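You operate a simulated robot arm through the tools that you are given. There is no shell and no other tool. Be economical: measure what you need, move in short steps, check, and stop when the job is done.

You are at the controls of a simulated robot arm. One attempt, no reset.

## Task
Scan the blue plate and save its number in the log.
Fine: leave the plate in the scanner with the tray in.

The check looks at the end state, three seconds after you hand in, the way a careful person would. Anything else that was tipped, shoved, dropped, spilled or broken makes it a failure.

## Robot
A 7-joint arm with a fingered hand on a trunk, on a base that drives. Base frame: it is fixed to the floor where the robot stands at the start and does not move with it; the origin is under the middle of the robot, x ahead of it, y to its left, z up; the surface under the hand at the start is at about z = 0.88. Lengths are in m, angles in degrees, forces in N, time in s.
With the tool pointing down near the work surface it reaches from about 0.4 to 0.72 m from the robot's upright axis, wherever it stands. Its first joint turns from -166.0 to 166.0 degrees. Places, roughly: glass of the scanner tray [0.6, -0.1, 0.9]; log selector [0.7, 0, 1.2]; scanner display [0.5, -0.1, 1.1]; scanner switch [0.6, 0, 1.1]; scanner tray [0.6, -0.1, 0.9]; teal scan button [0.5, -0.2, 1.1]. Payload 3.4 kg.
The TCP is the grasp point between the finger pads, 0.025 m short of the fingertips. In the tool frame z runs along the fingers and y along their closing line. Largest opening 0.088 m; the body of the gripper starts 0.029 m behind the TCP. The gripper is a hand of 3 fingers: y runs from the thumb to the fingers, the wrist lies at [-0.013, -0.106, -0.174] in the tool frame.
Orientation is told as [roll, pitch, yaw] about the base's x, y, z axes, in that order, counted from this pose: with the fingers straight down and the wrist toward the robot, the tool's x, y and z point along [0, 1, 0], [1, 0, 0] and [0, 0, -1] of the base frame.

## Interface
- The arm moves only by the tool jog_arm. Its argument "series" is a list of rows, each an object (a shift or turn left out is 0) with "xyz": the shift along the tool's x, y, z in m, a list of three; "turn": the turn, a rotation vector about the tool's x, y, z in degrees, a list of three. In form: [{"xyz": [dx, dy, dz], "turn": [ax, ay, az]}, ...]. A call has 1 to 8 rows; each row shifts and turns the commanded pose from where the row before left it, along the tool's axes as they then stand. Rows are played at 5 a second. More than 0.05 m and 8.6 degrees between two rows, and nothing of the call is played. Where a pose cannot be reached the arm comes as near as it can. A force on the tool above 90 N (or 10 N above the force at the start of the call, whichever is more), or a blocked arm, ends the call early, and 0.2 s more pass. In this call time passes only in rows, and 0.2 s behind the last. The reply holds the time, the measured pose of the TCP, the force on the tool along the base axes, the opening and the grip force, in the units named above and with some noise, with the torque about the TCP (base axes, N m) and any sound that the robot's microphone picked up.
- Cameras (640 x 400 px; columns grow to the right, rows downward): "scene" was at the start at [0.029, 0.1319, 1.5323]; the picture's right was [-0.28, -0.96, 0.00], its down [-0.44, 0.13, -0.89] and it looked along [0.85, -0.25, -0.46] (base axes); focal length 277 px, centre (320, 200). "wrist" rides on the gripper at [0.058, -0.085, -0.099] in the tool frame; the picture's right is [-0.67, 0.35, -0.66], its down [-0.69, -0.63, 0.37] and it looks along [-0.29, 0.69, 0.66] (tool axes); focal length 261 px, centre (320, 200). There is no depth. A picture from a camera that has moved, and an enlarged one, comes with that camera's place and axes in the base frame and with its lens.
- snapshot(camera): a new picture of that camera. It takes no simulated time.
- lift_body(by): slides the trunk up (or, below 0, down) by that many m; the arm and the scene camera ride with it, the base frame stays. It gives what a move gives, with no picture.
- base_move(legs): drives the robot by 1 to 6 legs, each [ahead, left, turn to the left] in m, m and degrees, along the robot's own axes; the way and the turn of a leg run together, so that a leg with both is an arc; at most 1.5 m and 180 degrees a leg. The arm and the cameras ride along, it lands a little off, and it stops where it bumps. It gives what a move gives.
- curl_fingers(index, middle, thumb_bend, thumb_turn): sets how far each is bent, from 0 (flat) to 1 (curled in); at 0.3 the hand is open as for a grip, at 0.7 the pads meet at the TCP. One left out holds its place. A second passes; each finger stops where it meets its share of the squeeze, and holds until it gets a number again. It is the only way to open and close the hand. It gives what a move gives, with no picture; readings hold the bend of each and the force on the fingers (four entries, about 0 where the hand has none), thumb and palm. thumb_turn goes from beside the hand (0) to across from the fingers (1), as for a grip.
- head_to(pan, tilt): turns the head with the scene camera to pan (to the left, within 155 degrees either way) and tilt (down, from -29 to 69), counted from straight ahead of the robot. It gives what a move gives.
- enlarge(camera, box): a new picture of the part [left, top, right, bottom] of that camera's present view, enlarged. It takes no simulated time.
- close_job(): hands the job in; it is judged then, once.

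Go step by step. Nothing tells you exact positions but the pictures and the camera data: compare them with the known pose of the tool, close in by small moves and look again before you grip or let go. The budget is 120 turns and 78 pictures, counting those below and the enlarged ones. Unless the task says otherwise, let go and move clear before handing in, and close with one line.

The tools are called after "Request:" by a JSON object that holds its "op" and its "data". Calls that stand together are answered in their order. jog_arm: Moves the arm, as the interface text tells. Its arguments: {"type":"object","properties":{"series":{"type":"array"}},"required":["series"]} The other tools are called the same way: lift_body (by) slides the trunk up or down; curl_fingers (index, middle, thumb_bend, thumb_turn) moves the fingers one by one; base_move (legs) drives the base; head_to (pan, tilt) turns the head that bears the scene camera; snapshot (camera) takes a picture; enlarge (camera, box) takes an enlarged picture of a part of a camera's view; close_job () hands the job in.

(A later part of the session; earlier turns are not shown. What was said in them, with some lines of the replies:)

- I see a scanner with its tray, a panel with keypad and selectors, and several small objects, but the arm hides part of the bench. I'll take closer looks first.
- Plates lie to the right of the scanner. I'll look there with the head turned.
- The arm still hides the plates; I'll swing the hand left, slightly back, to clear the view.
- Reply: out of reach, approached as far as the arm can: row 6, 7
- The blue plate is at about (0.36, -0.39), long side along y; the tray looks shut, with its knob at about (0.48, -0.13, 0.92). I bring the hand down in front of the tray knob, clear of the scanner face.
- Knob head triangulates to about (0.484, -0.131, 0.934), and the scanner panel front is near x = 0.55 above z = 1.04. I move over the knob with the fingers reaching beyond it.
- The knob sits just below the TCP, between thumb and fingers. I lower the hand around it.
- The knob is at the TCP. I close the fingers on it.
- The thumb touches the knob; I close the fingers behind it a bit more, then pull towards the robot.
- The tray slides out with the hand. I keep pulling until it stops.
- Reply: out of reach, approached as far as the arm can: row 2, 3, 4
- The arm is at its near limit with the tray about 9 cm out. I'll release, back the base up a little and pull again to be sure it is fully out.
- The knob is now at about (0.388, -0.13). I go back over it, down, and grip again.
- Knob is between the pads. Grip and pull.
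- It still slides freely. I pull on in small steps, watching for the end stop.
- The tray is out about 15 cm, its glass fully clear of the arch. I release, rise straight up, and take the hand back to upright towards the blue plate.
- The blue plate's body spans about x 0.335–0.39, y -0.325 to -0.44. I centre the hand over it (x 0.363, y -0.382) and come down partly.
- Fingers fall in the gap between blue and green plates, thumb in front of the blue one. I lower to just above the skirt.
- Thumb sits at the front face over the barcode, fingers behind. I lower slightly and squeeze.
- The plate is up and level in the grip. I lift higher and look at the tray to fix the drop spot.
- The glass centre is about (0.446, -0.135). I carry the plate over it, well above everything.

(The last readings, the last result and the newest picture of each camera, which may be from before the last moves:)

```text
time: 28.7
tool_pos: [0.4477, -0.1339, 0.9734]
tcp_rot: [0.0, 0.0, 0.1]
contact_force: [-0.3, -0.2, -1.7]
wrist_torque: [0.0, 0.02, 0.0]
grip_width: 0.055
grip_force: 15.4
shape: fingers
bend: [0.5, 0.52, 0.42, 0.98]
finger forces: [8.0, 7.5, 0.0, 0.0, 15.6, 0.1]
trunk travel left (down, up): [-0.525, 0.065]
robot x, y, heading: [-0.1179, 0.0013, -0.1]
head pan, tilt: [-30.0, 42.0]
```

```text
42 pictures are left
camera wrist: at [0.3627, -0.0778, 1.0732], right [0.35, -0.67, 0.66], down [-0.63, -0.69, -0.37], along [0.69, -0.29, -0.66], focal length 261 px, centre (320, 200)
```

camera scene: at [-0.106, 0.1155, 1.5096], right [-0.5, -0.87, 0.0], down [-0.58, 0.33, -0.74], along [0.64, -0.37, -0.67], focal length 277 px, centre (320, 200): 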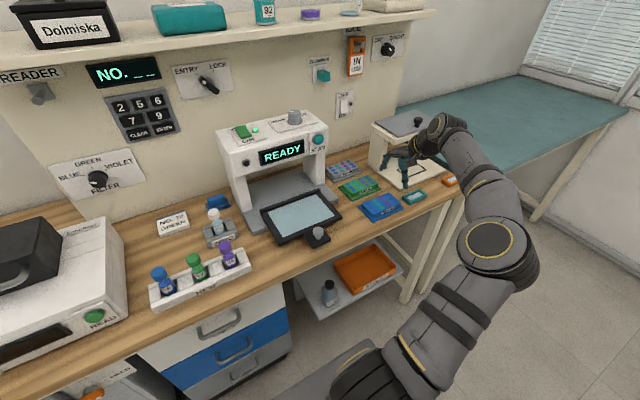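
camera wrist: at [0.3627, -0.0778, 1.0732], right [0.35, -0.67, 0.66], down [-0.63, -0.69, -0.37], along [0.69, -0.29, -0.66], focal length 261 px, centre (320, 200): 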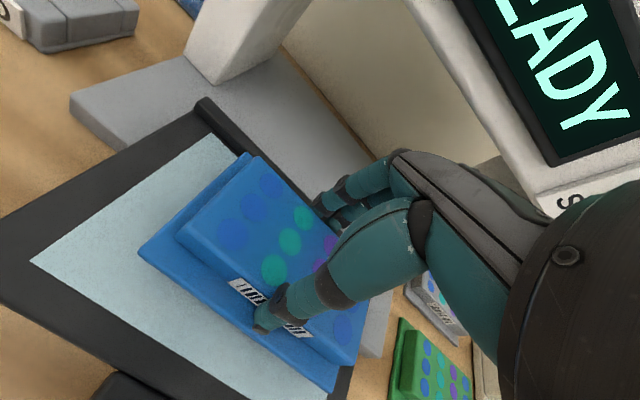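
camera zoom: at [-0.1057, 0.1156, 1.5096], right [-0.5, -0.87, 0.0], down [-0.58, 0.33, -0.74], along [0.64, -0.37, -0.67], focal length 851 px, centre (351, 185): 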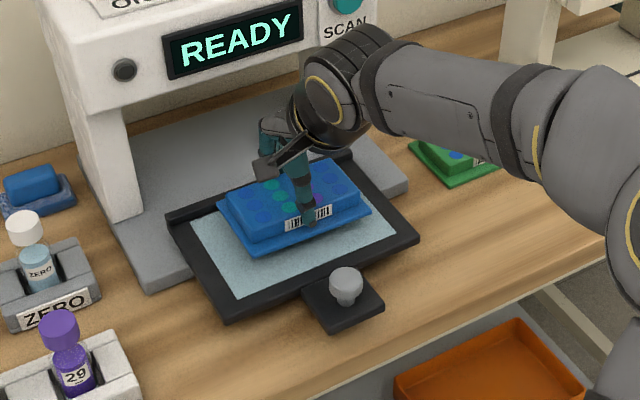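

The plate hangs above the glass. I lower in small steps and watch the force for touchdown.

Request:
{"op": "jog_arm", "data": {"series": [{"xyz": [0, 0, 0.012]}, {"xyz": [0, 0, 0.008]}]}}

Request:
{"op": "enlarge", "data": {"camera": "scene", "box": [260, 170, 360, 250]}}

```text
time: 29.3
tool_pos: [0.4463, -0.1347, 0.9542]
tcp_rot: [0.0, -0.2, 0.1]
contact_force: [0.2, -0.8, 9.7]
wrist_torque: [-0.04, -0.21, 0.02]
grip_width: 0.0554
grip_force: 16.2
shape: fingers
bend: [0.5, 0.53, 0.42, 0.98]
finger forces: [8.1, 7.7, 0.0, 0.0, 16.3, 0.1]
trunk travel left (down, up): [-0.525, 0.065]
robot x, y, heading: [-0.1225, -0.0007, 0.2]
head pan, tilt: [-30.0, 42.0]
```

```text
5.00 times, centred on (310, 210) of scene
camera zoom: at [-0.1069, 0.1157, 1.5098], right [-0.5, -0.87, 0.0], down [-0.58, 0.33, -0.74], along [0.64, -0.37, -0.67], focal length 1383 px, centre (370, 150)
```

zoom: 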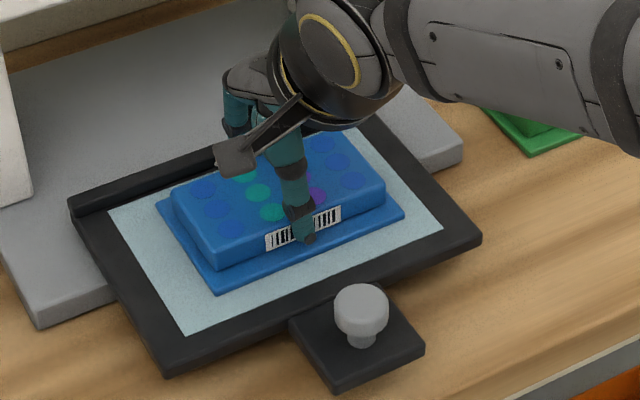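

Touchdown at about z = 0.954, the plate sits a little back of centre. I raise a hair, shift 13 mm forward and 5 mm left, and set it down.

Request:
{"op": "jog_arm", "data": {"series": [{"xyz": [0, 0, -0.006]}, {"xyz": [0.005, -0.013, 0]}, {"xyz": [0, 0, 0.004]}]}}

Request:
{"op": "enlarge", "data": {"camera": "scene", "box": [260, 170, 360, 250]}}

```text
time: 30.1
tool_pos: [0.4318, -0.1313, 0.9558]
tcp_rot: [0.1, -0.2, 0.0]
contact_force: [0.9, -0.3, 2.7]
wrist_torque: [0.0, -0.16, 0.0]
grip_width: 0.0555
grip_force: 15.3
shape: fingers
bend: [0.5, 0.53, 0.42, 0.98]
finger forces: [8.2, 7.6, 0.0, 0.0, 15.5, 0.0]
trunk travel left (down, up): [-0.525, 0.065]
robot x, y, heading: [-0.1191, -0.0037, 0.1]
head pan, tilt: [-30.0, 42.0]
```

```text
5.00 times, centred on (310, 210) of scene
camera zoom: at [-0.1065, 0.1157, 1.5097], right [-0.5, -0.87, 0.0], down [-0.58, 0.33, -0.74], along [0.64, -0.37, -0.67], focal length 1383 px, centre (370, 150)
```

zoom: 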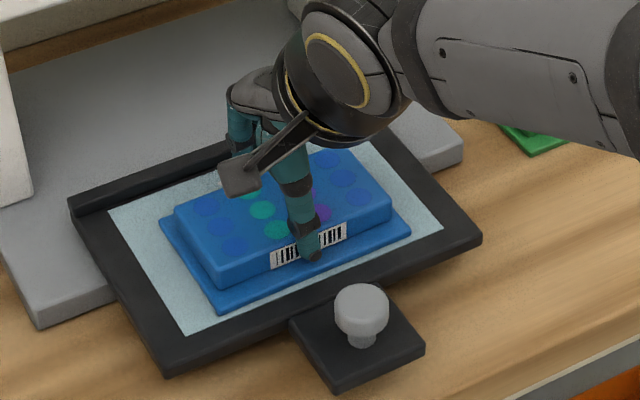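

The plate is centred on the glass and touching. I open and rise.

Request:
{"op": "curl_fingers", "data": {"index": 0.3, "middle": 0.3, "thumb_bend": 0.3}}

Request:
{"op": "jog_arm", "data": {"series": [{"xyz": [0, 0, -0.03]}, {"xyz": [0, 0, -0.04]}, {"xyz": [0, -0.03, -0.03]}, {"xyz": [0, -0.045, -0.01]}, {"xyz": [0, -0.045, 0]}, {"xyz": [0, -0.025, 0]}]}}

Request:
{"op": "snapshot", "data": {"camera": "wrist"}}

```text
time: 31.1
tool_pos: [0.4327, -0.1308, 0.9546]
tcp_rot: [0.0, 0.1, 0.0]
contact_force: [0.7, -0.5, -0.2]
wrist_torque: [-0.04, -0.01, 0.03]
grip_width: 0.0845
grip_force: 0.0
shape: fingers
bend: [0.3, 0.3, 0.3, 0.96]
finger forces: [0.0, 0.1, 0.0, 0.0, 0.0, 0.0]
trunk travel left (down, up): [-0.525, 0.065]
robot x, y, heading: [-0.1214, -0.0003, -0.1]
head pan, tilt: [-30.0, 42.0]
```

```text
time: 32.5
tool_pos: [0.2875, -0.132, 1.0642]
tcp_rot: [0.0, 0.1, 0.1]
contact_force: [0.5, 0.0, 0.1]
wrist_torque: [-0.04, 0.01, -0.03]
grip_width: 0.0849
grip_force: 0.2
shape: fingers
bend: [0.3, 0.3, 0.3, 0.96]
finger forces: [0.0, 0.0, 0.1, 0.0, 0.0, 0.1]
trunk travel left (down, up): [-0.525, 0.065]
robot x, y, heading: [-0.1188, -0.0013, -0.3]
head pan, tilt: [-30.0, 42.0]
```

```text
39 pictures are left
camera wrist: at [0.2021, -0.074, 1.1636], right [0.35, -0.67, 0.66], down [-0.63, -0.69, -0.37], along [0.69, -0.28, -0.66], focal length 261 px, centre (320, 200)
```

wrist: 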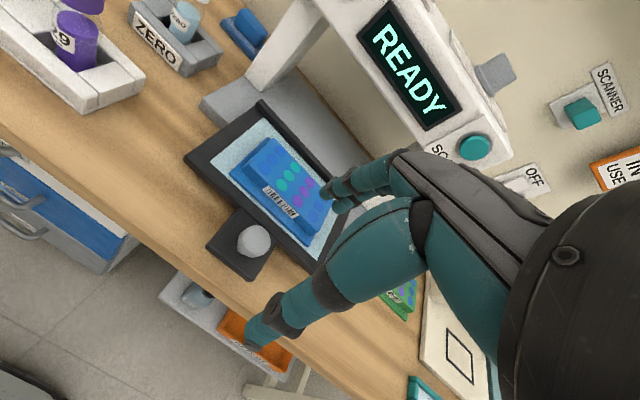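

The plate lies squarely on the glass. Next I push the tray in by its knob: fingers half closed, hand leaned, over the knob.

Request:
{"op": "curl_fingers", "data": {"index": 0.47, "middle": 0.47, "thumb_bend": 0.4}}

Request:
{"op": "jog_arm", "data": {"series": [{"turn": [-6, 0, 0]}, {"turn": [-6, 0, 0]}, {"turn": [-6, 0, 0]}, {"xyz": [0.001, 0.0085, 0.0443]}, {"xyz": [0.001, 0.0085, 0.0443]}]}}

Request:
{"op": "snapshot", "data": {"camera": "wrist"}}

```text
time: 33.5
tool_pos: [0.2882, -0.1322, 1.0632]
tcp_rot: [0.0, 0.0, 0.0]
contact_force: [0.7, 0.2, 0.1]
wrist_torque: [-0.02, 0.0, -0.02]
grip_width: 0.0563
grip_force: 0.0
shape: fingers
bend: [0.47, 0.47, 0.4, 0.97]
finger forces: [0.0, 0.1, 0.0, 0.0, 0.0, 0.0]
trunk travel left (down, up): [-0.525, 0.065]
robot x, y, heading: [-0.1197, -0.0009, -0.1]
head pan, tilt: [-30.0, 42.0]
```

```text
time: 34.7
tool_pos: [0.3336, -0.1307, 0.9857]
tcp_rot: [-0.1, -18.1, 0.0]
contact_force: [0.7, -0.3, 0.9]
wrist_torque: [0.0, -0.02, 0.02]
grip_width: 0.0562
grip_force: 0.0
shape: fingers
bend: [0.47, 0.47, 0.4, 0.97]
finger forces: [0.0, 0.1, 0.0, 0.1, 0.0, 0.0]
trunk travel left (down, up): [-0.525, 0.065]
robot x, y, heading: [-0.1193, 0.002, -0.2]
head pan, tilt: [-30.0, 42.0]
```

```text
38 pictures are left
camera wrist: at [0.2228, -0.0725, 1.0539], right [0.13, -0.67, 0.73], down [-0.49, -0.69, -0.54], along [0.86, -0.29, -0.41], focal length 261 px, centre (320, 200)
```

wrist: 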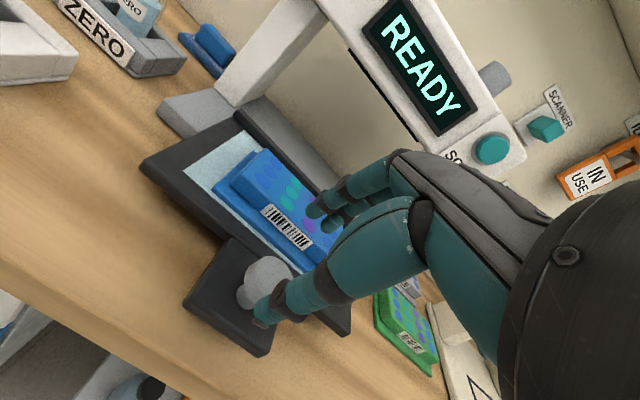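

Knob lies below, at x about 0.336. I descend around it and grip.

Request:
{"op": "jog_arm", "data": {"series": [{"xyz": [0, -0.005, 0.0215]}, {"xyz": [0, -0.005, 0.0215]}]}}

Request:
{"op": "curl_fingers", "data": {"index": 0.72, "middle": 0.72, "thumb_bend": 0.5}}

Request:
{"op": "snapshot", "data": {"camera": "wrist"}}

```text
time: 35.3
tool_pos: [0.3374, -0.1306, 0.9399]
tcp_rot: [0.0, -18.1, 0.1]
contact_force: [-0.6, 0.3, 0.8]
wrist_torque: [-0.01, 0.03, -0.04]
grip_width: 0.058
grip_force: 0.5
shape: fingers
bend: [0.47, 0.47, 0.39, 0.97]
finger forces: [0.0, 0.1, 0.1, 0.1, 0.7, 0.1]
trunk travel left (down, up): [-0.525, 0.065]
robot x, y, heading: [-0.1174, -0.0034, 0.0]
head pan, tilt: [-30.0, 42.0]
```

```text
time: 36.3
tool_pos: [0.337, -0.1315, 0.9428]
tcp_rot: [0.1, -17.9, 0.1]
contact_force: [-0.7, 0.7, -4.4]
wrist_torque: [-0.02, 0.19, -0.03]
grip_width: 0.0295
grip_force: 6.3
shape: fingers
bend: [0.71, 0.71, 0.44, 0.97]
finger forces: [4.7, 2.3, 0.0, 0.0, 5.6, 0.0]
trunk travel left (down, up): [-0.525, 0.065]
robot x, y, heading: [-0.1189, 0.0018, -0.0]
head pan, tilt: [-30.0, 42.0]
```

```text
37 pictures are left
camera wrist: at [0.2266, -0.0734, 1.0101], right [0.13, -0.67, 0.73], down [-0.49, -0.69, -0.54], along [0.86, -0.28, -0.41], focal length 261 px, centre (320, 200)
```

wrist: 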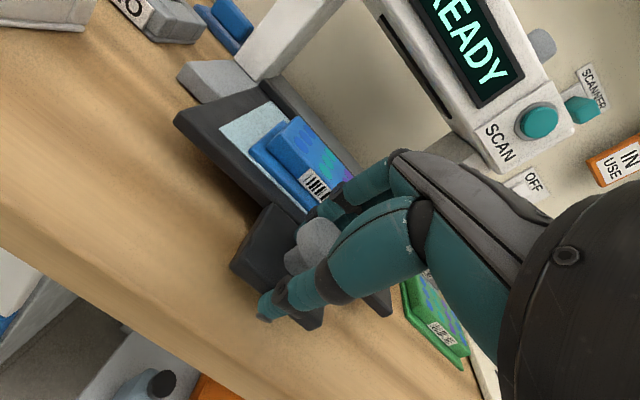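

Gripped. I push the tray in gently, checking on the way.

Request:
{"op": "jog_arm", "data": {"series": [{"xyz": [0, 0.0095, 0.0031]}, {"xyz": [0, 0.0143, 0.0046]}, {"xyz": [0, 0.0143, 0.0046]}, {"xyz": [0, 0.0143, 0.0046]}, {"xyz": [0, 0.0143, 0.0046]}]}}

Request:
{"op": "snapshot", "data": {"camera": "wrist"}}

```text
time: 37.5
tool_pos: [0.4076, -0.1304, 0.9423]
tcp_rot: [0.0, -18.0, 0.0]
contact_force: [2.1, -0.1, -4.5]
wrist_torque: [0.01, 0.14, -0.03]
grip_width: 0.0297
grip_force: 6.0
shape: fingers
bend: [0.71, 0.71, 0.44, 0.98]
finger forces: [4.8, 2.5, 0.0, 0.0, 4.5, 0.1]
trunk travel left (down, up): [-0.525, 0.065]
robot x, y, heading: [-0.1194, 0.002, -0.0]
head pan, tilt: [-30.0, 42.0]
```

```text
36 pictures are left
camera wrist: at [0.2961, -0.0726, 1.0102], right [0.13, -0.67, 0.73], down [-0.49, -0.69, -0.54], along [0.86, -0.28, -0.41], focal length 261 px, centre (320, 200)
```

wrist: 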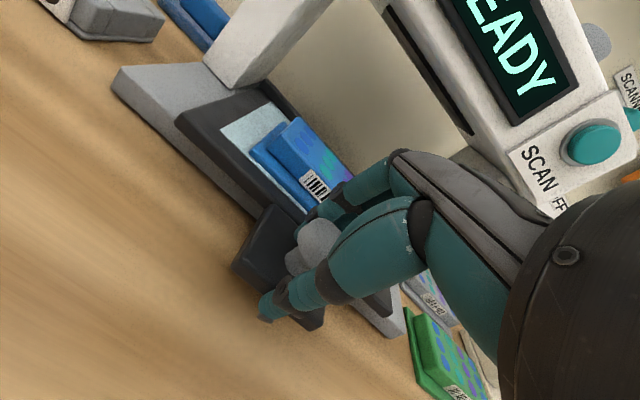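

The plate rides along well. I push the remaining 8 cm or so until it stops.

Request:
{"op": "jog_arm", "data": {"series": [{"xyz": [0, 0.0143, 0.0046]}, {"xyz": [0, 0.0143, 0.0046]}, {"xyz": [0, 0.0143, 0.0046]}, {"xyz": [0, 0.0143, 0.0046]}, {"xyz": [0, 0.0095, 0.0031]}]}}

Request:
{"op": "jog_arm", "data": {"series": [{"xyz": [0, 0.0057, 0.0019]}, {"xyz": [0, 0.0048, 0.0015]}]}}

Request:
{"op": "snapshot", "data": {"camera": "wrist"}}

Request:
{"op": "enlarge", "data": {"camera": "scene", "box": [200, 100, 380, 240]}}

```text
time: 38.7
tool_pos: [0.4767, -0.1291, 0.9409]
tcp_rot: [0.0, -18.0, -0.1]
contact_force: [2.0, 0.5, -2.4]
wrist_torque: [-0.01, 0.1, -0.03]
grip_width: 0.0294
grip_force: 5.9
shape: fingers
bend: [0.71, 0.71, 0.44, 0.98]
finger forces: [4.7, 2.0, 0.0, 0.1, 4.7, 0.1]
trunk travel left (down, up): [-0.525, 0.065]
robot x, y, heading: [-0.1156, -0.0011, 0.1]
head pan, tilt: [-30.0, 42.0]
```

```text
time: 39.3
tool_pos: [0.4871, -0.1299, 0.9425]
tcp_rot: [0.0, -18.0, 0.0]
contact_force: [-7.2, -0.5, -0.5]
wrist_torque: [-0.01, 0.27, 0.02]
grip_width: 0.0298
grip_force: 4.9
shape: fingers
bend: [0.72, 0.72, 0.42, 0.98]
finger forces: [1.8, 0.5, 0.1, 0.0, 8.2, 0.0]
trunk travel left (down, up): [-0.525, 0.065]
robot x, y, heading: [-0.1182, 0.0016, -0.1]
head pan, tilt: [-30.0, 42.0]
```

```text
35 pictures are left
camera wrist: at [0.375, -0.0722, 1.0106], right [0.13, -0.67, 0.73], down [-0.49, -0.69, -0.54], along [0.86, -0.28, -0.41], focal length 261 px, centre (320, 200)
```

wrist: 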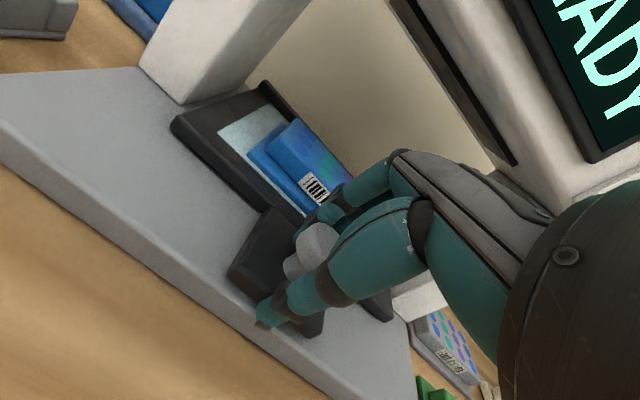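

```text
2.86 times, centred on (290, 170) of scene
camera zoom: at [-0.1069, 0.1155, 1.5097], right [-0.5, -0.87, 0.0], down [-0.58, 0.33, -0.74], along [0.64, -0.37, -0.67], focal length 790 px, centre (406, 286)
```

zoom: 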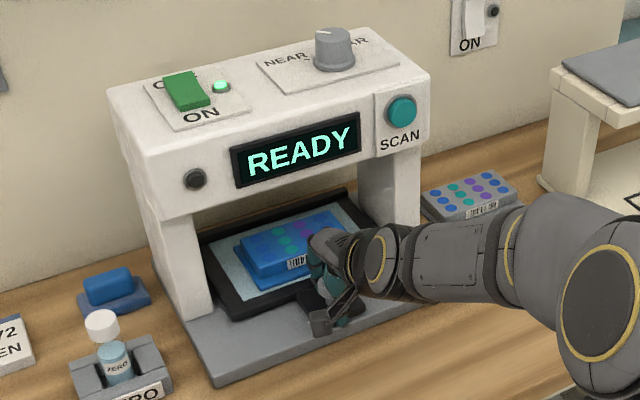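

The tray is in, with 7 N against its stop and the plate on it. I release, back off, rise and lean the hand forward to point at the SCAN button, which I place at about (0.512, -0.237, 1.102).

Request:
{"op": "curl_fingers", "data": {"index": 0.45, "middle": 0.45, "thumb_bend": 0.33}}

Request:
{"op": "jog_arm", "data": {"series": [{"xyz": [0, 0.006, -0.024]}, {"xyz": [0, 0.006, -0.024]}, {"xyz": [0, -0.035, -0.03]}, {"xyz": [0, -0.035, -0.03]}, {"xyz": [0, -0.02, -0.04]}, {"xyz": [-0.035, 0, -0.03]}, {"xyz": [-0.035, 0, -0.02]}, {"xyz": [-0.03, 0, -0.01]}]}}

Request:
{"op": "curl_fingers", "data": {"index": 0.7, "middle": 0.7, "thumb_bend": 0.7}}

Request:
{"op": "snapshot", "data": {"camera": "scene"}}

```text
time: 40.3
tool_pos: [0.4868, -0.129, 0.9408]
tcp_rot: [0.0, -18.0, 0.1]
contact_force: [-0.7, 0.0, 0.3]
wrist_torque: [-0.02, 0.0, 0.0]
grip_width: 0.0653
grip_force: 0.1
shape: fingers
bend: [0.45, 0.45, 0.33, 0.96]
finger forces: [0.0, 0.1, 0.1, 0.0, 0.0, 0.1]
trunk travel left (down, up): [-0.525, 0.065]
robot x, y, heading: [-0.1159, -0.0019, 0.0]
head pan, tilt: [-30.0, 42.0]
```

```text
time: 42.1
tool_pos: [0.3501, -0.2308, 1.1162]
tcp_rot: [0.0, -18.0, -0.1]
contact_force: [0.7, 0.0, 0.3]
wrist_torque: [0.02, -0.03, 0.02]
grip_width: 0.0654
grip_force: 0.1
shape: fingers
bend: [0.45, 0.45, 0.33, 0.96]
finger forces: [0.1, 0.0, 0.1, 0.0, 0.0, 0.0]
trunk travel left (down, up): [-0.525, 0.065]
robot x, y, heading: [-0.1211, 0.0024, 0.0]
head pan, tilt: [-30.0, 42.0]
```

```text
time: 43.1
tool_pos: [0.3497, -0.23, 1.1158]
tcp_rot: [0.1, -17.9, 0.0]
contact_force: [0.1, -0.8, -1.0]
wrist_torque: [0.03, 0.01, 0.02]
grip_width: 0.0
grip_force: 0.0
shape: fingers
bend: [0.7, 0.7, 0.7, 1.0]
finger forces: [0.0, 0.1, 0.0, 0.0, 0.1, 0.1]
trunk travel left (down, up): [-0.525, 0.065]
robot x, y, heading: [-0.1183, -0.0007, -0.0]
head pan, tilt: [-30.0, 42.0]
```

```text
33 pictures are left
camera scene: at [-0.106, 0.1155, 1.5096], right [-0.5, -0.87, 0.0], down [-0.58, 0.33, -0.74], along [0.64, -0.37, -0.67], focal length 277 px, centre (320, 200)
```

scene: 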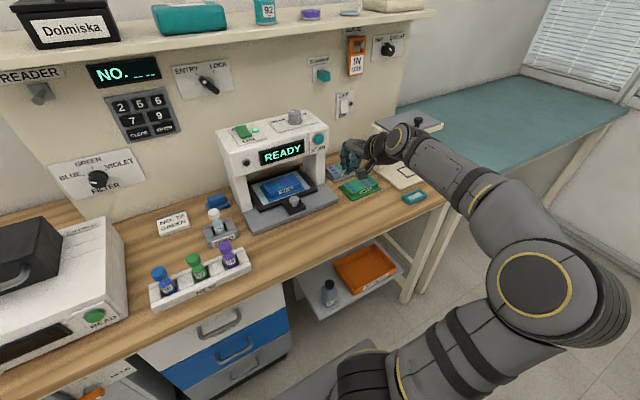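

The tray is shut with the blue plate inside. I lean the hand to point forward.

Request:
{"op": "jog_arm", "data": {"series": [{"turn": [-8.4, 0, 0]}, {"turn": [-8.4, 0, 0]}, {"turn": [-8.4, 0, 0]}, {"turn": [-8.4, 0, 0]}, {"turn": [-8.4, 0, 0]}]}}

Request:
{"op": "snapshot", "data": {"camera": "wrist"}}

```text
time: 44.3
tool_pos: [0.3497, -0.2282, 1.1165]
tcp_rot: [-0.1, -60.2, 0.0]
contact_force: [0.3, -0.2, -0.7]
wrist_torque: [0.01, 0.0, 0.02]
grip_width: 0.0002
grip_force: 0.1
shape: fingers
bend: [0.7, 0.7, 0.7, 1.0]
finger forces: [0.0, 0.0, 0.0, 0.0, 0.0, 0.1]
trunk travel left (down, up): [-0.525, 0.065]
robot x, y, heading: [-0.1217, -0.002, -0.2]
head pan, tilt: [-30.0, 42.0]
```

```text
32 pictures are left
camera wrist: at [0.2211, -0.1717, 1.0919], right [-0.4, -0.67, 0.63], down [0.0, -0.69, -0.73], along [0.92, -0.29, 0.27], focal length 261 px, centre (320, 200)
```

wrist: 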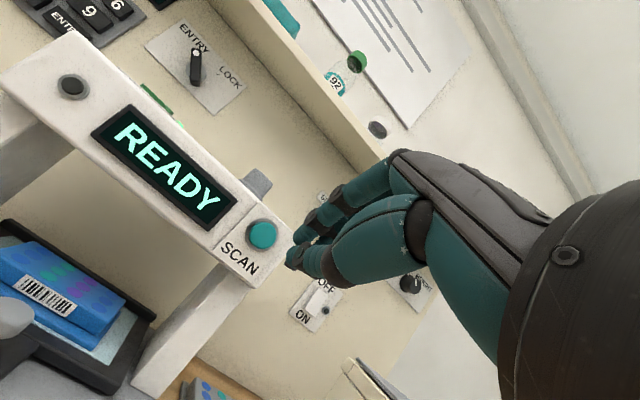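

The button is confirmed at (0.512, -0.240, 1.102). I advance straight toward it, stopping just short.

Request:
{"op": "jog_arm", "data": {"series": [{"xyz": [-0.004, 0.0195, 0.0352]}, {"xyz": [-0.004, 0.0195, 0.0352]}, {"xyz": [-0.004, 0.0195, 0.0352]}]}}

Request:
{"op": "snapshot", "data": {"camera": "wrist"}}

Request:
{"op": "enlarge", "data": {"camera": "scene", "box": [220, 90, 380, 210]}}

```text
time: 45.1
tool_pos: [0.4694, -0.2402, 1.1134]
tcp_rot: [0.0, -60.0, 0.0]
contact_force: [0.1, 0.1, 0.1]
wrist_torque: [0.04, 0.02, -0.02]
grip_width: 0.0003
grip_force: 0.1
shape: fingers
bend: [0.7, 0.7, 0.7, 1.0]
finger forces: [0.0, 0.0, 0.0, 0.0, 0.0, 0.0]
trunk travel left (down, up): [-0.525, 0.065]
robot x, y, heading: [-0.1219, 0.0044, 0.1]
head pan, tilt: [-30.0, 42.0]
```

```text
31 pictures are left
camera wrist: at [0.3413, -0.1827, 1.0893], right [-0.39, -0.67, 0.63], down [0.0, -0.69, -0.73], along [0.92, -0.28, 0.27], focal length 261 px, centre (320, 200)
```

wrist: 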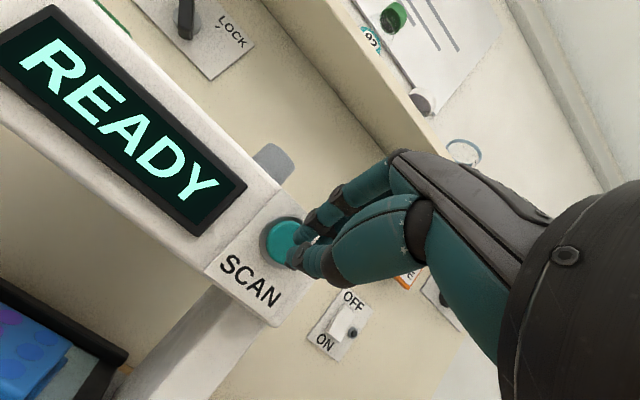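

```text
3.33 times, centred on (300, 150) of scene
camera zoom: at [-0.1056, 0.1156, 1.5096], right [-0.5, -0.87, 0.0], down [-0.58, 0.33, -0.74], along [0.64, -0.37, -0.67], focal length 922 px, centre (387, 367)
```

zoom: 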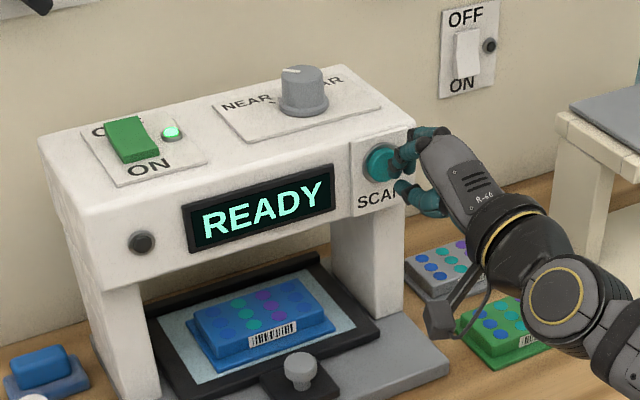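

The fingertips are right before the button. I push forward in small steps.

Request:
{"op": "jog_arm", "data": {"series": [{"xyz": [0, 0.005, 0.00866]}, {"xyz": [0, 0.004, 0.00693]}, {"xyz": [0, 0.002, 0.00346]}]}}

Request:
{"op": "enlarge", "data": {"camera": "scene", "box": [220, 90, 380, 210]}}

```text
time: 45.9
tool_pos: [0.4891, -0.2402, 1.1142]
tcp_rot: [0.0, -60.0, 0.0]
contact_force: [-6.8, 0.9, 2.8]
wrist_torque: [-0.01, -0.01, -0.02]
grip_width: 0.0
grip_force: 3.1
shape: fingers
bend: [0.7, 0.71, 0.7, 1.0]
finger forces: [4.2, 2.5, 0.1, 0.0, 0.0, 0.1]
trunk travel left (down, up): [-0.525, 0.065]
robot x, y, heading: [-0.1177, -0.0027, 0.0]
head pan, tilt: [-30.0, 42.0]
heard: click
```

```text
3.33 times, centred on (300, 150) of scene
camera zoom: at [-0.1075, 0.1158, 1.5096], right [-0.5, -0.87, 0.0], down [-0.58, 0.33, -0.74], along [0.64, -0.37, -0.67], focal length 922 px, centre (387, 367)
```

zoom: 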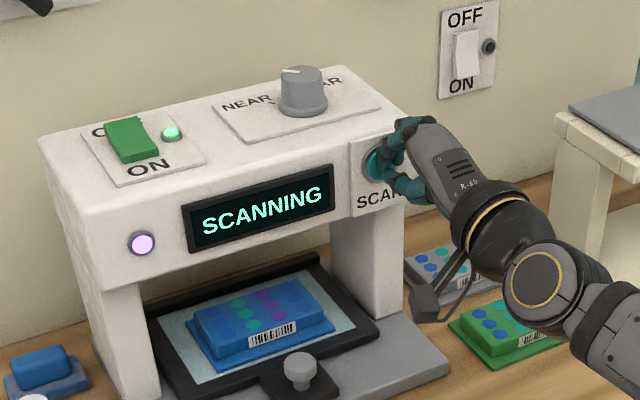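

It clicked and is SCANNING. I back off and let time pass, then read the display.

Request:
{"op": "jog_arm", "data": {"series": [{"xyz": [0, -0.02, -0.0346]}, {"xyz": [0, -0.02, -0.0346]}, {"xyz": [0, -0.02, -0.0346]}, {}, {}, {}, {}, {}]}}

Request:
{"op": "head_to", "data": {"pan": -5, "tilt": 30}}

Request:
{"op": "snapshot", "data": {"camera": "scene"}}

```text
time: 47.7
tool_pos: [0.3727, -0.2415, 1.1134]
tcp_rot: [0.0, -60.0, 0.0]
contact_force: [-0.1, -0.3, 0.4]
wrist_torque: [0.01, 0.01, 0.01]
grip_width: 0.0001
grip_force: 0.0
shape: fingers
bend: [0.7, 0.7, 0.7, 1.0]
finger forces: [0.1, 0.0, 0.1, 0.1, 0.1, 0.0]
trunk travel left (down, up): [-0.525, 0.065]
robot x, y, heading: [-0.1191, -0.0002, 0.1]
head pan, tilt: [-30.0, 42.0]
```

```text
time: 48.5
tool_pos: [0.3704, -0.2421, 1.1131]
tcp_rot: [0.0, -60.1, 0.0]
contact_force: [-0.5, 0.3, -0.4]
wrist_torque: [0.02, 0.04, -0.01]
grip_width: 0.0001
grip_force: 0.2
shape: fingers
bend: [0.7, 0.7, 0.7, 1.0]
finger forces: [0.1, 0.0, 0.0, 0.0, 0.1, 0.0]
trunk travel left (down, up): [-0.525, 0.065]
robot x, y, heading: [-0.1195, 0.0024, -0.1]
head pan, tilt: [-5.0, 30.0]
```

```text
28 pictures are left
camera scene: at [-0.0883, 0.1494, 1.5279], right [-0.09, -1.0, 0.0], down [-0.5, 0.04, -0.87], along [0.86, -0.08, -0.5], focal length 277 px, centre (320, 200)
```

scene: 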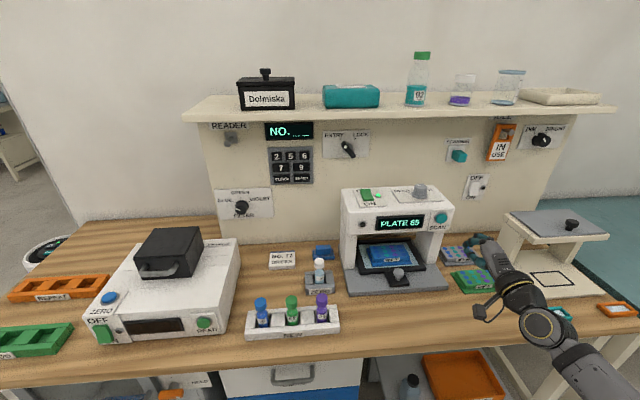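

Request:
{"op": "enlarge", "data": {"camera": "scene", "box": [330, 180, 460, 270]}}

Request:
{"op": "enlarge", "data": {"camera": "scene", "box": [200, 105, 380, 225]}}

```text
4.44 times, centred on (395, 225) of scene
camera zoom: at [-0.0883, 0.1494, 1.5279], right [-0.09, -1.0, 0.0], down [-0.5, 0.04, -0.87], along [0.86, -0.08, -0.5], focal length 1230 px, centre (-13, 89)
```

zoom: 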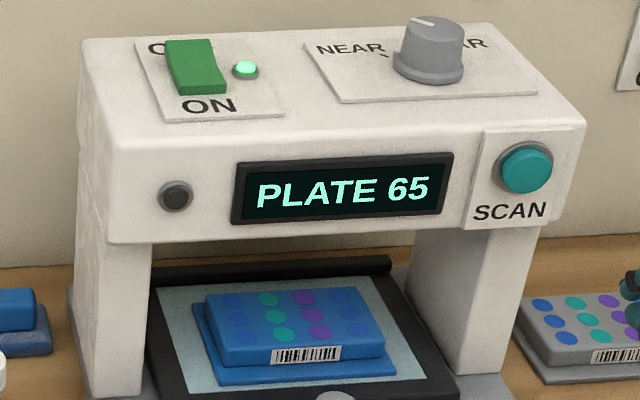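

```text
3.33 times, centred on (290, 165) of scene
camera zoom: at [-0.0883, 0.1494, 1.5279], right [-0.09, -1.0, 0.0], down [-0.5, 0.04, -0.87], along [0.86, -0.08, -0.5], focal length 922 px, centre (420, 317)
```

zoom: 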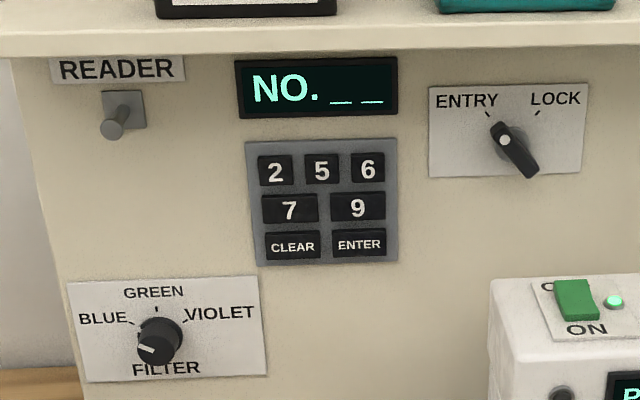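

The display reads PLATE 65, and the log selector points to ENTRY. Key 6 lies at about (0.70, 0.126, 1.226), key 5 at y 0.166, ENTER at (0.70, 0.135, 1.153). I carry the hand left and shape a single pointing finger.

Request:
{"op": "jog_arm", "data": {"series": [{"xyz": [0.047, 0.00866, -0.005]}, {"xyz": [0.047, 0.00866, -0.005]}, {"xyz": [0.047, 0.00866, -0.005]}, {"xyz": [0.047, 0.00866, -0.005]}, {"xyz": [0.047, 0.00866, -0.005]}, {"xyz": [0.047, 0.00866, -0.005]}, {"xyz": [0.047, 0.00866, -0.005]}, {"xyz": [0.047, 0.00866, -0.005]}]}}

Request:
{"op": "curl_fingers", "data": {"index": 0.3, "middle": 1.0, "thumb_bend": 0.8, "thumb_turn": 1.0}}

Request:
{"op": "snapshot", "data": {"camera": "wrist"}}

Request:
{"op": "snapshot", "data": {"camera": "scene"}}

```text
time: 50.4
tool_pos: [0.3712, 0.1327, 1.1908]
tcp_rot: [-0.1, -59.9, 0.0]
contact_force: [0.7, -0.2, -0.9]
wrist_torque: [-0.01, 0.02, 0.06]
grip_width: 0.0
grip_force: 0.1
shape: fingers
bend: [0.7, 0.7, 0.7, 1.0]
finger forces: [0.1, 0.1, 0.1, 0.1, 0.0, 0.1]
trunk travel left (down, up): [-0.525, 0.065]
robot x, y, heading: [-0.1217, -0.0001, -0.1]
head pan, tilt: [-5.0, 30.0]
```

```text
time: 51.4
tool_pos: [0.3711, 0.1329, 1.1912]
tcp_rot: [0.0, -59.9, -0.1]
contact_force: [-0.4, 0.6, -0.2]
wrist_torque: [0.01, -0.01, -0.01]
grip_width: 0.0258
grip_force: 0.0
shape: fingers
bend: [0.3, 1.0, 0.8, 1.0]
finger forces: [0.1, 0.0, 0.0, 0.1, 0.0, 0.0]
trunk travel left (down, up): [-0.525, 0.065]
robot x, y, heading: [-0.1211, 0.0012, 0.2]
head pan, tilt: [-5.0, 30.0]
```

```text
25 pictures are left
camera wrist: at [0.2432, 0.1899, 1.168], right [-0.39, -0.67, 0.63], down [0.0, -0.69, -0.73], along [0.92, -0.28, 0.27], focal length 261 px, centre (320, 200)
```

wrist: 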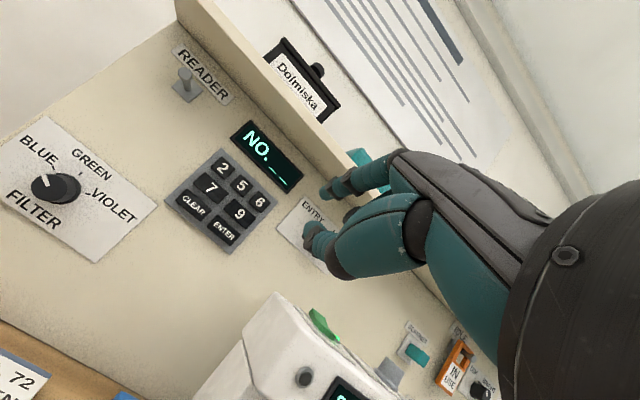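

```text
24 pictures are left
camera scene: at [-0.0883, 0.1496, 1.5279], right [-0.09, -1.0, 0.0], down [-0.5, 0.04, -0.87], along [0.86, -0.08, -0.5], focal length 277 px, centre (320, 200)
```

scene: 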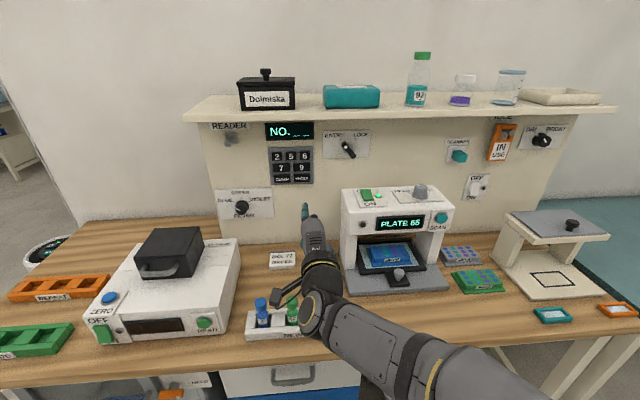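

The index tip is about (+0.043, +0.006, +0.032) from the TCP. I drive the base back up by 12 cm, then bring the tip before key 6.

Request:
{"op": "base_move", "data": {"legs": [[0.12, 0, 0]]}}

Request:
{"op": "jog_arm", "data": {"series": [{"xyz": [-0.004, 0.018, 0.031]}, {"xyz": [-0.004, 0.018, 0.031]}, {"xyz": [-0.004, 0.018, 0.031]}]}}

Request:
{"op": "snapshot", "data": {"camera": "wrist"}}

Request:
{"op": "enlarge", "data": {"camera": "scene", "box": [200, 60, 400, 220]}}

```text
time: 52.6
tool_pos: [0.4939, 0.1313, 1.1912]
tcp_rot: [0.0, -60.1, -0.1]
contact_force: [0.7, -0.4, -0.4]
wrist_torque: [-0.01, 0.03, -0.01]
grip_width: 0.026
grip_force: 0.0
shape: fingers
bend: [0.3, 1.0, 0.8, 1.0]
finger forces: [0.1, 0.1, 0.1, 0.0, 0.0, 0.0]
trunk travel left (down, up): [-0.525, 0.065]
robot x, y, heading: [0.0005, -0.0001, 0.0]
head pan, tilt: [-5.0, 30.0]
```

```text
time: 53.4
tool_pos: [0.6012, 0.119, 1.192]
tcp_rot: [0.0, -60.0, -0.1]
contact_force: [-1.0, -0.1, -0.3]
wrist_torque: [0.04, -0.03, -0.02]
grip_width: 0.026
grip_force: 0.1
shape: fingers
bend: [0.3, 1.0, 0.8, 1.0]
finger forces: [0.0, 0.1, 0.1, 0.0, 0.1, 0.1]
trunk travel left (down, up): [-0.525, 0.065]
robot x, y, heading: [0.0031, -0.0002, -0.1]
head pan, tilt: [-5.0, 30.0]
```

```text
23 pictures are left
camera wrist: at [0.4726, 0.1775, 1.1686], right [-0.39, -0.67, 0.63], down [0.0, -0.69, -0.73], along [0.92, -0.29, 0.27], focal length 261 px, centre (320, 200)
```

wrist: 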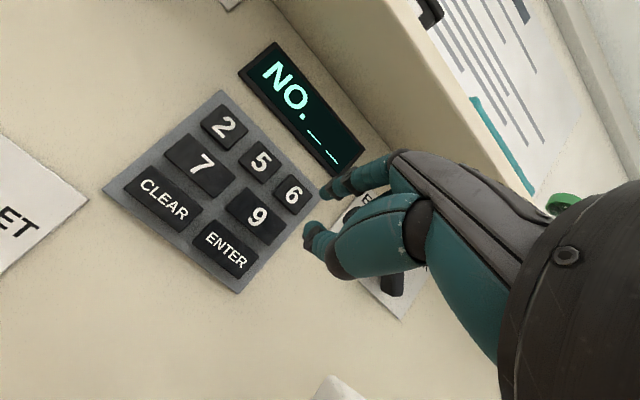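

```text
2.50 times, centred on (300, 140) of scene
camera zoom: at [0.0343, 0.1495, 1.5279], right [-0.09, -1.0, 0.0], down [-0.5, 0.04, -0.87], along [0.86, -0.08, -0.5], focal length 692 px, centre (370, 350)
```

zoom: 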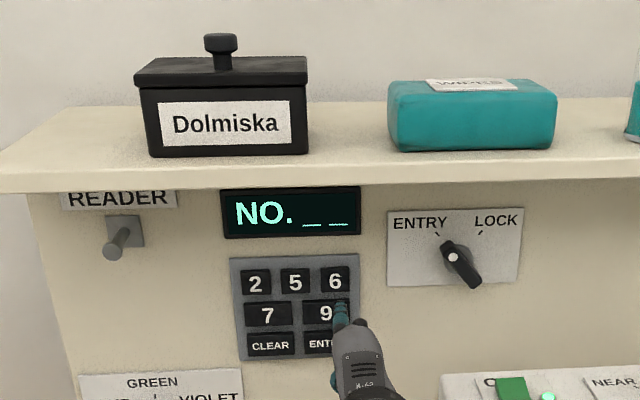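

The index tip is at about (0.648, 0.1225, 1.2265) and key 6 at (0.715, 0.125, 1.224). I advance, then press in small steps.

Request:
{"op": "jog_arm", "data": {"series": [{"xyz": [0.003, 0.011, 0.024]}, {"xyz": [0, 0.0125, 0.0217]}]}}

Request:
{"op": "jog_arm", "data": {"series": [{"xyz": [0, 0.003, 0.0052]}, {"xyz": [0, 0.003, 0.0052]}]}}

Request:
{"op": "snapshot", "data": {"camera": "wrist"}}

```text
time: 54.0
tool_pos: [0.6522, 0.1222, 1.1905]
tcp_rot: [-0.1, -60.0, 0.1]
contact_force: [0.4, 0.0, -0.3]
wrist_torque: [-0.02, -0.01, 0.04]
grip_width: 0.0259
grip_force: 0.0
shape: fingers
bend: [0.3, 1.0, 0.8, 1.0]
finger forces: [0.0, 0.0, 0.1, 0.1, 0.0, 0.0]
trunk travel left (down, up): [-0.525, 0.065]
robot x, y, heading: [0.0032, 0.0034, -0.1]
head pan, tilt: [-5.0, 30.0]
```

```text
time: 54.6
tool_pos: [0.6642, 0.1228, 1.1888]
tcp_rot: [0.0, -60.0, -0.1]
contact_force: [-2.1, -0.2, -0.1]
wrist_torque: [0.01, -0.1, 0.0]
grip_width: 0.026
grip_force: 1.1
shape: fingers
bend: [0.3, 1.0, 0.8, 1.0]
finger forces: [1.9, 0.0, 0.0, 0.0, 0.0, 0.1]
trunk travel left (down, up): [-0.525, 0.065]
robot x, y, heading: [0.0029, 0.0009, -0.1]
head pan, tilt: [-5.0, 30.0]
heard: click
```

```text
21 pictures are left
camera wrist: at [0.5359, 0.1806, 1.1656], right [-0.39, -0.67, 0.63], down [0.0, -0.69, -0.73], along [0.92, -0.29, 0.27], focal length 261 px, centre (320, 200)
```

wrist: 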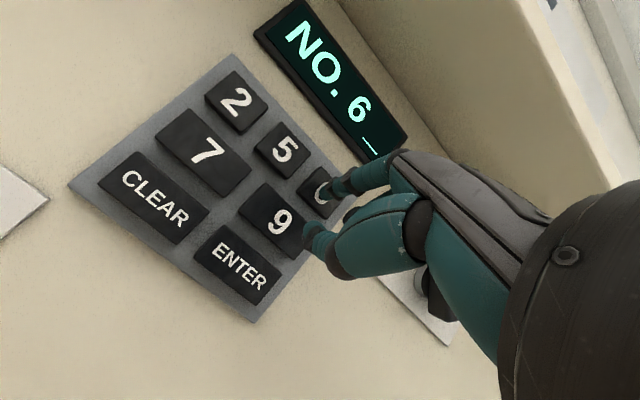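

Display shows "NO. 6_". I back off, shift 41 mm left to key 5 and press.

Request:
{"op": "jog_arm", "data": {"series": [{"xyz": [0, -0.015, -0.026]}, {"xyz": [0.0205, 0, 0]}, {"xyz": [0.0205, 0, 0]}, {"xyz": [0, 0.0085, 0.0147]}]}}

Request:
{"op": "jog_arm", "data": {"series": [{"xyz": [0, 0.0035, 0.0061]}, {"xyz": [0, 0.003, 0.0052]}]}}

Request:
{"op": "snapshot", "data": {"camera": "wrist"}}

```text
time: 55.6
tool_pos: [0.6511, 0.163, 1.1886]
tcp_rot: [-0.1, -60.0, -0.2]
contact_force: [0.1, -0.5, 0.2]
wrist_torque: [0.02, 0.0, -0.02]
grip_width: 0.026
grip_force: 0.1
shape: fingers
bend: [0.3, 1.0, 0.8, 1.0]
finger forces: [0.0, 0.0, 0.0, 0.1, 0.0, 0.0]
trunk travel left (down, up): [-0.525, 0.065]
robot x, y, heading: [-0.0017, -0.0013, 0.0]
head pan, tilt: [-5.0, 30.0]
```

```text
time: 56.2
tool_pos: [0.6649, 0.1652, 1.1887]
tcp_rot: [0.0, -60.1, -0.1]
contact_force: [-1.5, 0.8, 0.7]
wrist_torque: [-0.01, -0.1, 0.02]
grip_width: 0.026
grip_force: 1.1
shape: fingers
bend: [0.3, 1.0, 0.8, 1.0]
finger forces: [2.1, 0.0, 0.1, 0.0, 0.0, 0.0]
trunk travel left (down, up): [-0.525, 0.065]
robot x, y, heading: [0.0011, 0.0005, -0.2]
head pan, tilt: [-5.0, 30.0]
heard: click
```

```text
20 pictures are left
camera wrist: at [0.5363, 0.2216, 1.1661], right [-0.39, -0.67, 0.63], down [0.0, -0.69, -0.73], along [0.92, -0.29, 0.27], focal length 261 px, centre (320, 200)
```

wrist: 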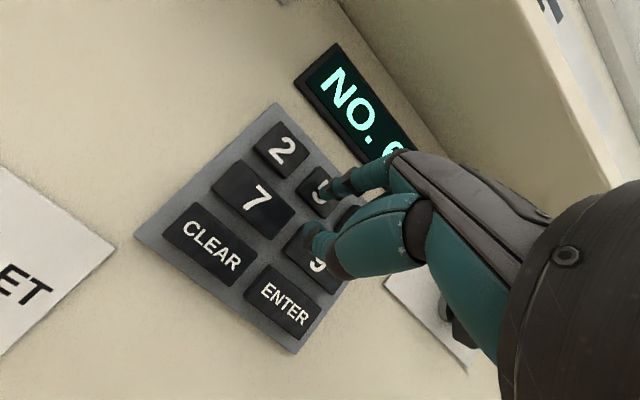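

It clicked. I back off, check the display, then move to just before ENTER.

Request:
{"op": "jog_arm", "data": {"series": [{"xyz": [0, -0.0225, -0.039]}, {"xyz": [-0.016, -0.0325, 0.01875]}, {"xyz": [-0.016, -0.0325, 0.01875]}]}}

Request:
{"op": "snapshot", "data": {"camera": "wrist"}}

```text
time: 57.0
tool_pos: [0.6194, 0.1305, 1.1131]
tcp_rot: [0.0, -59.9, -0.1]
contact_force: [0.0, 0.4, -0.6]
wrist_torque: [-0.03, -0.01, 0.02]
grip_width: 0.0261
grip_force: 0.1
shape: fingers
bend: [0.3, 1.0, 0.8, 1.0]
finger forces: [0.0, 0.1, 0.1, 0.0, 0.1, 0.0]
trunk travel left (down, up): [-0.525, 0.065]
robot x, y, heading: [0.0039, -0.0043, -0.1]
head pan, tilt: [-5.0, 30.0]
```

```text
19 pictures are left
camera wrist: at [0.4915, 0.1875, 1.0901], right [-0.39, -0.67, 0.63], down [0.0, -0.69, -0.73], along [0.92, -0.29, 0.27], focal length 261 px, centre (320, 200)
```

wrist: 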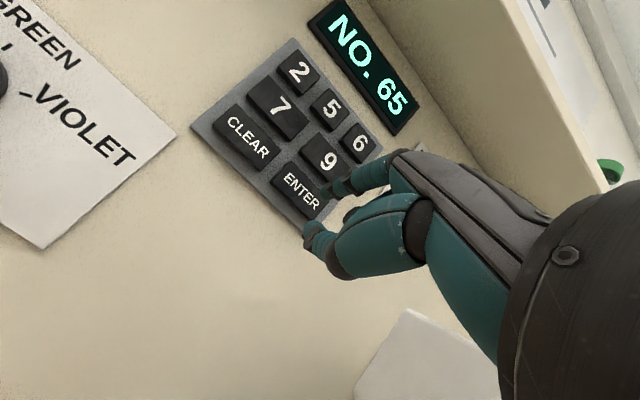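

"NO. 65" is shown, and the tip lines up with ENTER. I press it.

Request:
{"op": "jog_arm", "data": {"series": [{"xyz": [0.001, 0.0165, 0.0286]}, {"xyz": [0, 0.003, 0.0052]}, {"xyz": [0, 0.0033, 0.0056]}]}}

Request:
{"op": "snapshot", "data": {"camera": "wrist"}}

```text
time: 57.8
tool_pos: [0.6649, 0.1324, 1.1148]
tcp_rot: [-0.1, -60.1, 0.1]
contact_force: [-2.9, -0.8, 0.3]
wrist_torque: [0.03, -0.06, 0.04]
grip_width: 0.026
grip_force: 0.7
shape: fingers
bend: [0.3, 1.0, 0.8, 1.0]
finger forces: [2.5, 0.1, 0.0, 0.0, 0.0, 0.0]
trunk travel left (down, up): [-0.525, 0.065]
robot x, y, heading: [0.0055, -0.0001, -0.2]
head pan, tilt: [-5.0, 30.0]
heard: click
```

```text
18 pictures are left
camera wrist: at [0.5366, 0.1895, 1.0917], right [-0.39, -0.67, 0.63], down [0.0, -0.69, -0.73], along [0.92, -0.29, 0.27], focal length 261 px, centre (320, 200)
```

wrist: 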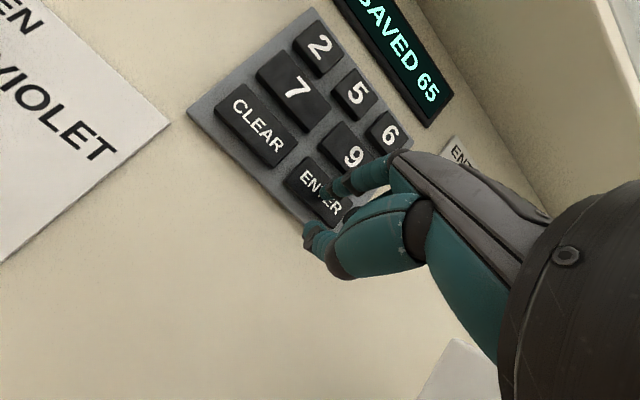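

The log shows "SAVED 65". I withdraw the hand and take a last look over the bench.

Request:
{"op": "jog_arm", "data": {"series": [{"xyz": [0, -0.0225, -0.039]}, {"xyz": [0, -0.0225, -0.039]}, {"xyz": [0, -0.0225, -0.039]}, {"xyz": [0, -0.0225, -0.039]}, {"xyz": [0, -0.0225, -0.039]}]}}

Request:
{"op": "snapshot", "data": {"camera": "scene"}}

Request:
{"op": "enlarge", "data": {"camera": "scene", "box": [200, 80, 480, 280]}}

```text
time: 59.0
tool_pos: [0.4496, 0.1414, 1.1202]
tcp_rot: [-0.1, -60.0, 0.1]
contact_force: [-0.2, -0.3, 0.3]
wrist_torque: [-0.03, -0.04, 0.0]
grip_width: 0.0263
grip_force: 0.1
shape: fingers
bend: [0.3, 1.0, 0.8, 1.0]
finger forces: [0.1, 0.0, 0.0, 0.1, 0.0, 0.1]
out of reach, approached as far as the arm can: row 5
trunk travel left (down, up): [-0.525, 0.065]
robot x, y, heading: [0.004, -0.0019, 0.2]
head pan, tilt: [-5.0, 30.0]
```

```text
17 pictures are left
camera scene: at [0.0342, 0.1497, 1.5278], right [-0.09, -1.0, 0.0], down [-0.5, 0.04, -0.87], along [0.86, -0.08, -0.5], focal length 277 px, centre (320, 200)
```

scene: 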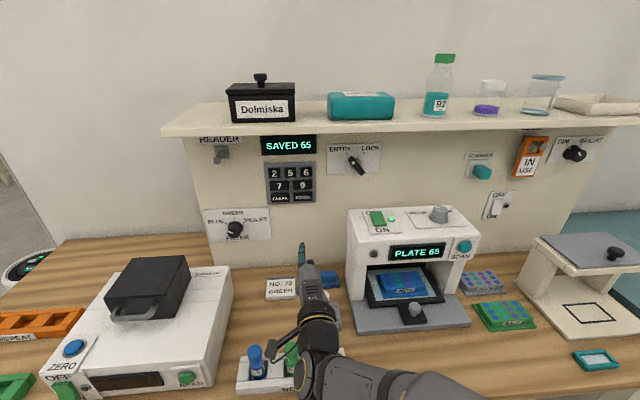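

```text
2.00 times, centred on (340, 180) of scene
camera zoom: at [0.0342, 0.1497, 1.5278], right [-0.09, -1.0, 0.0], down [-0.5, 0.04, -0.87], along [0.86, -0.08, -0.5], focal length 553 px, centre (280, 240)
```

zoom: 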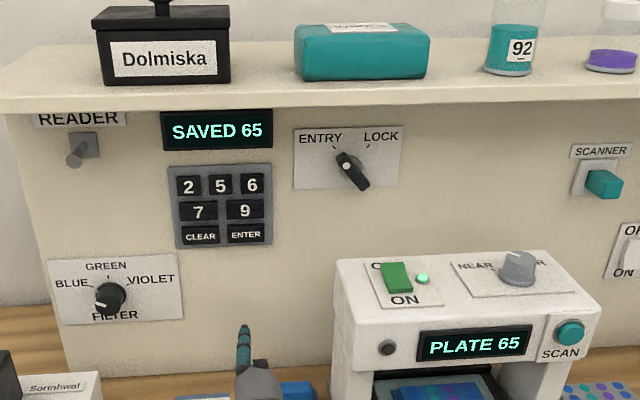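

The scanner shows PLATE 65, the log shows SAVED 65, and the hand is clear. The tray is in, and I disturbed nothing that I can see.

Request:
{"op": "close_job", "data": {}}

```text
The job is handed in.
```

The blue plate was scanned as number 65, the log shows "SAVED 65", and the plate is still in the scanner with the tray in.
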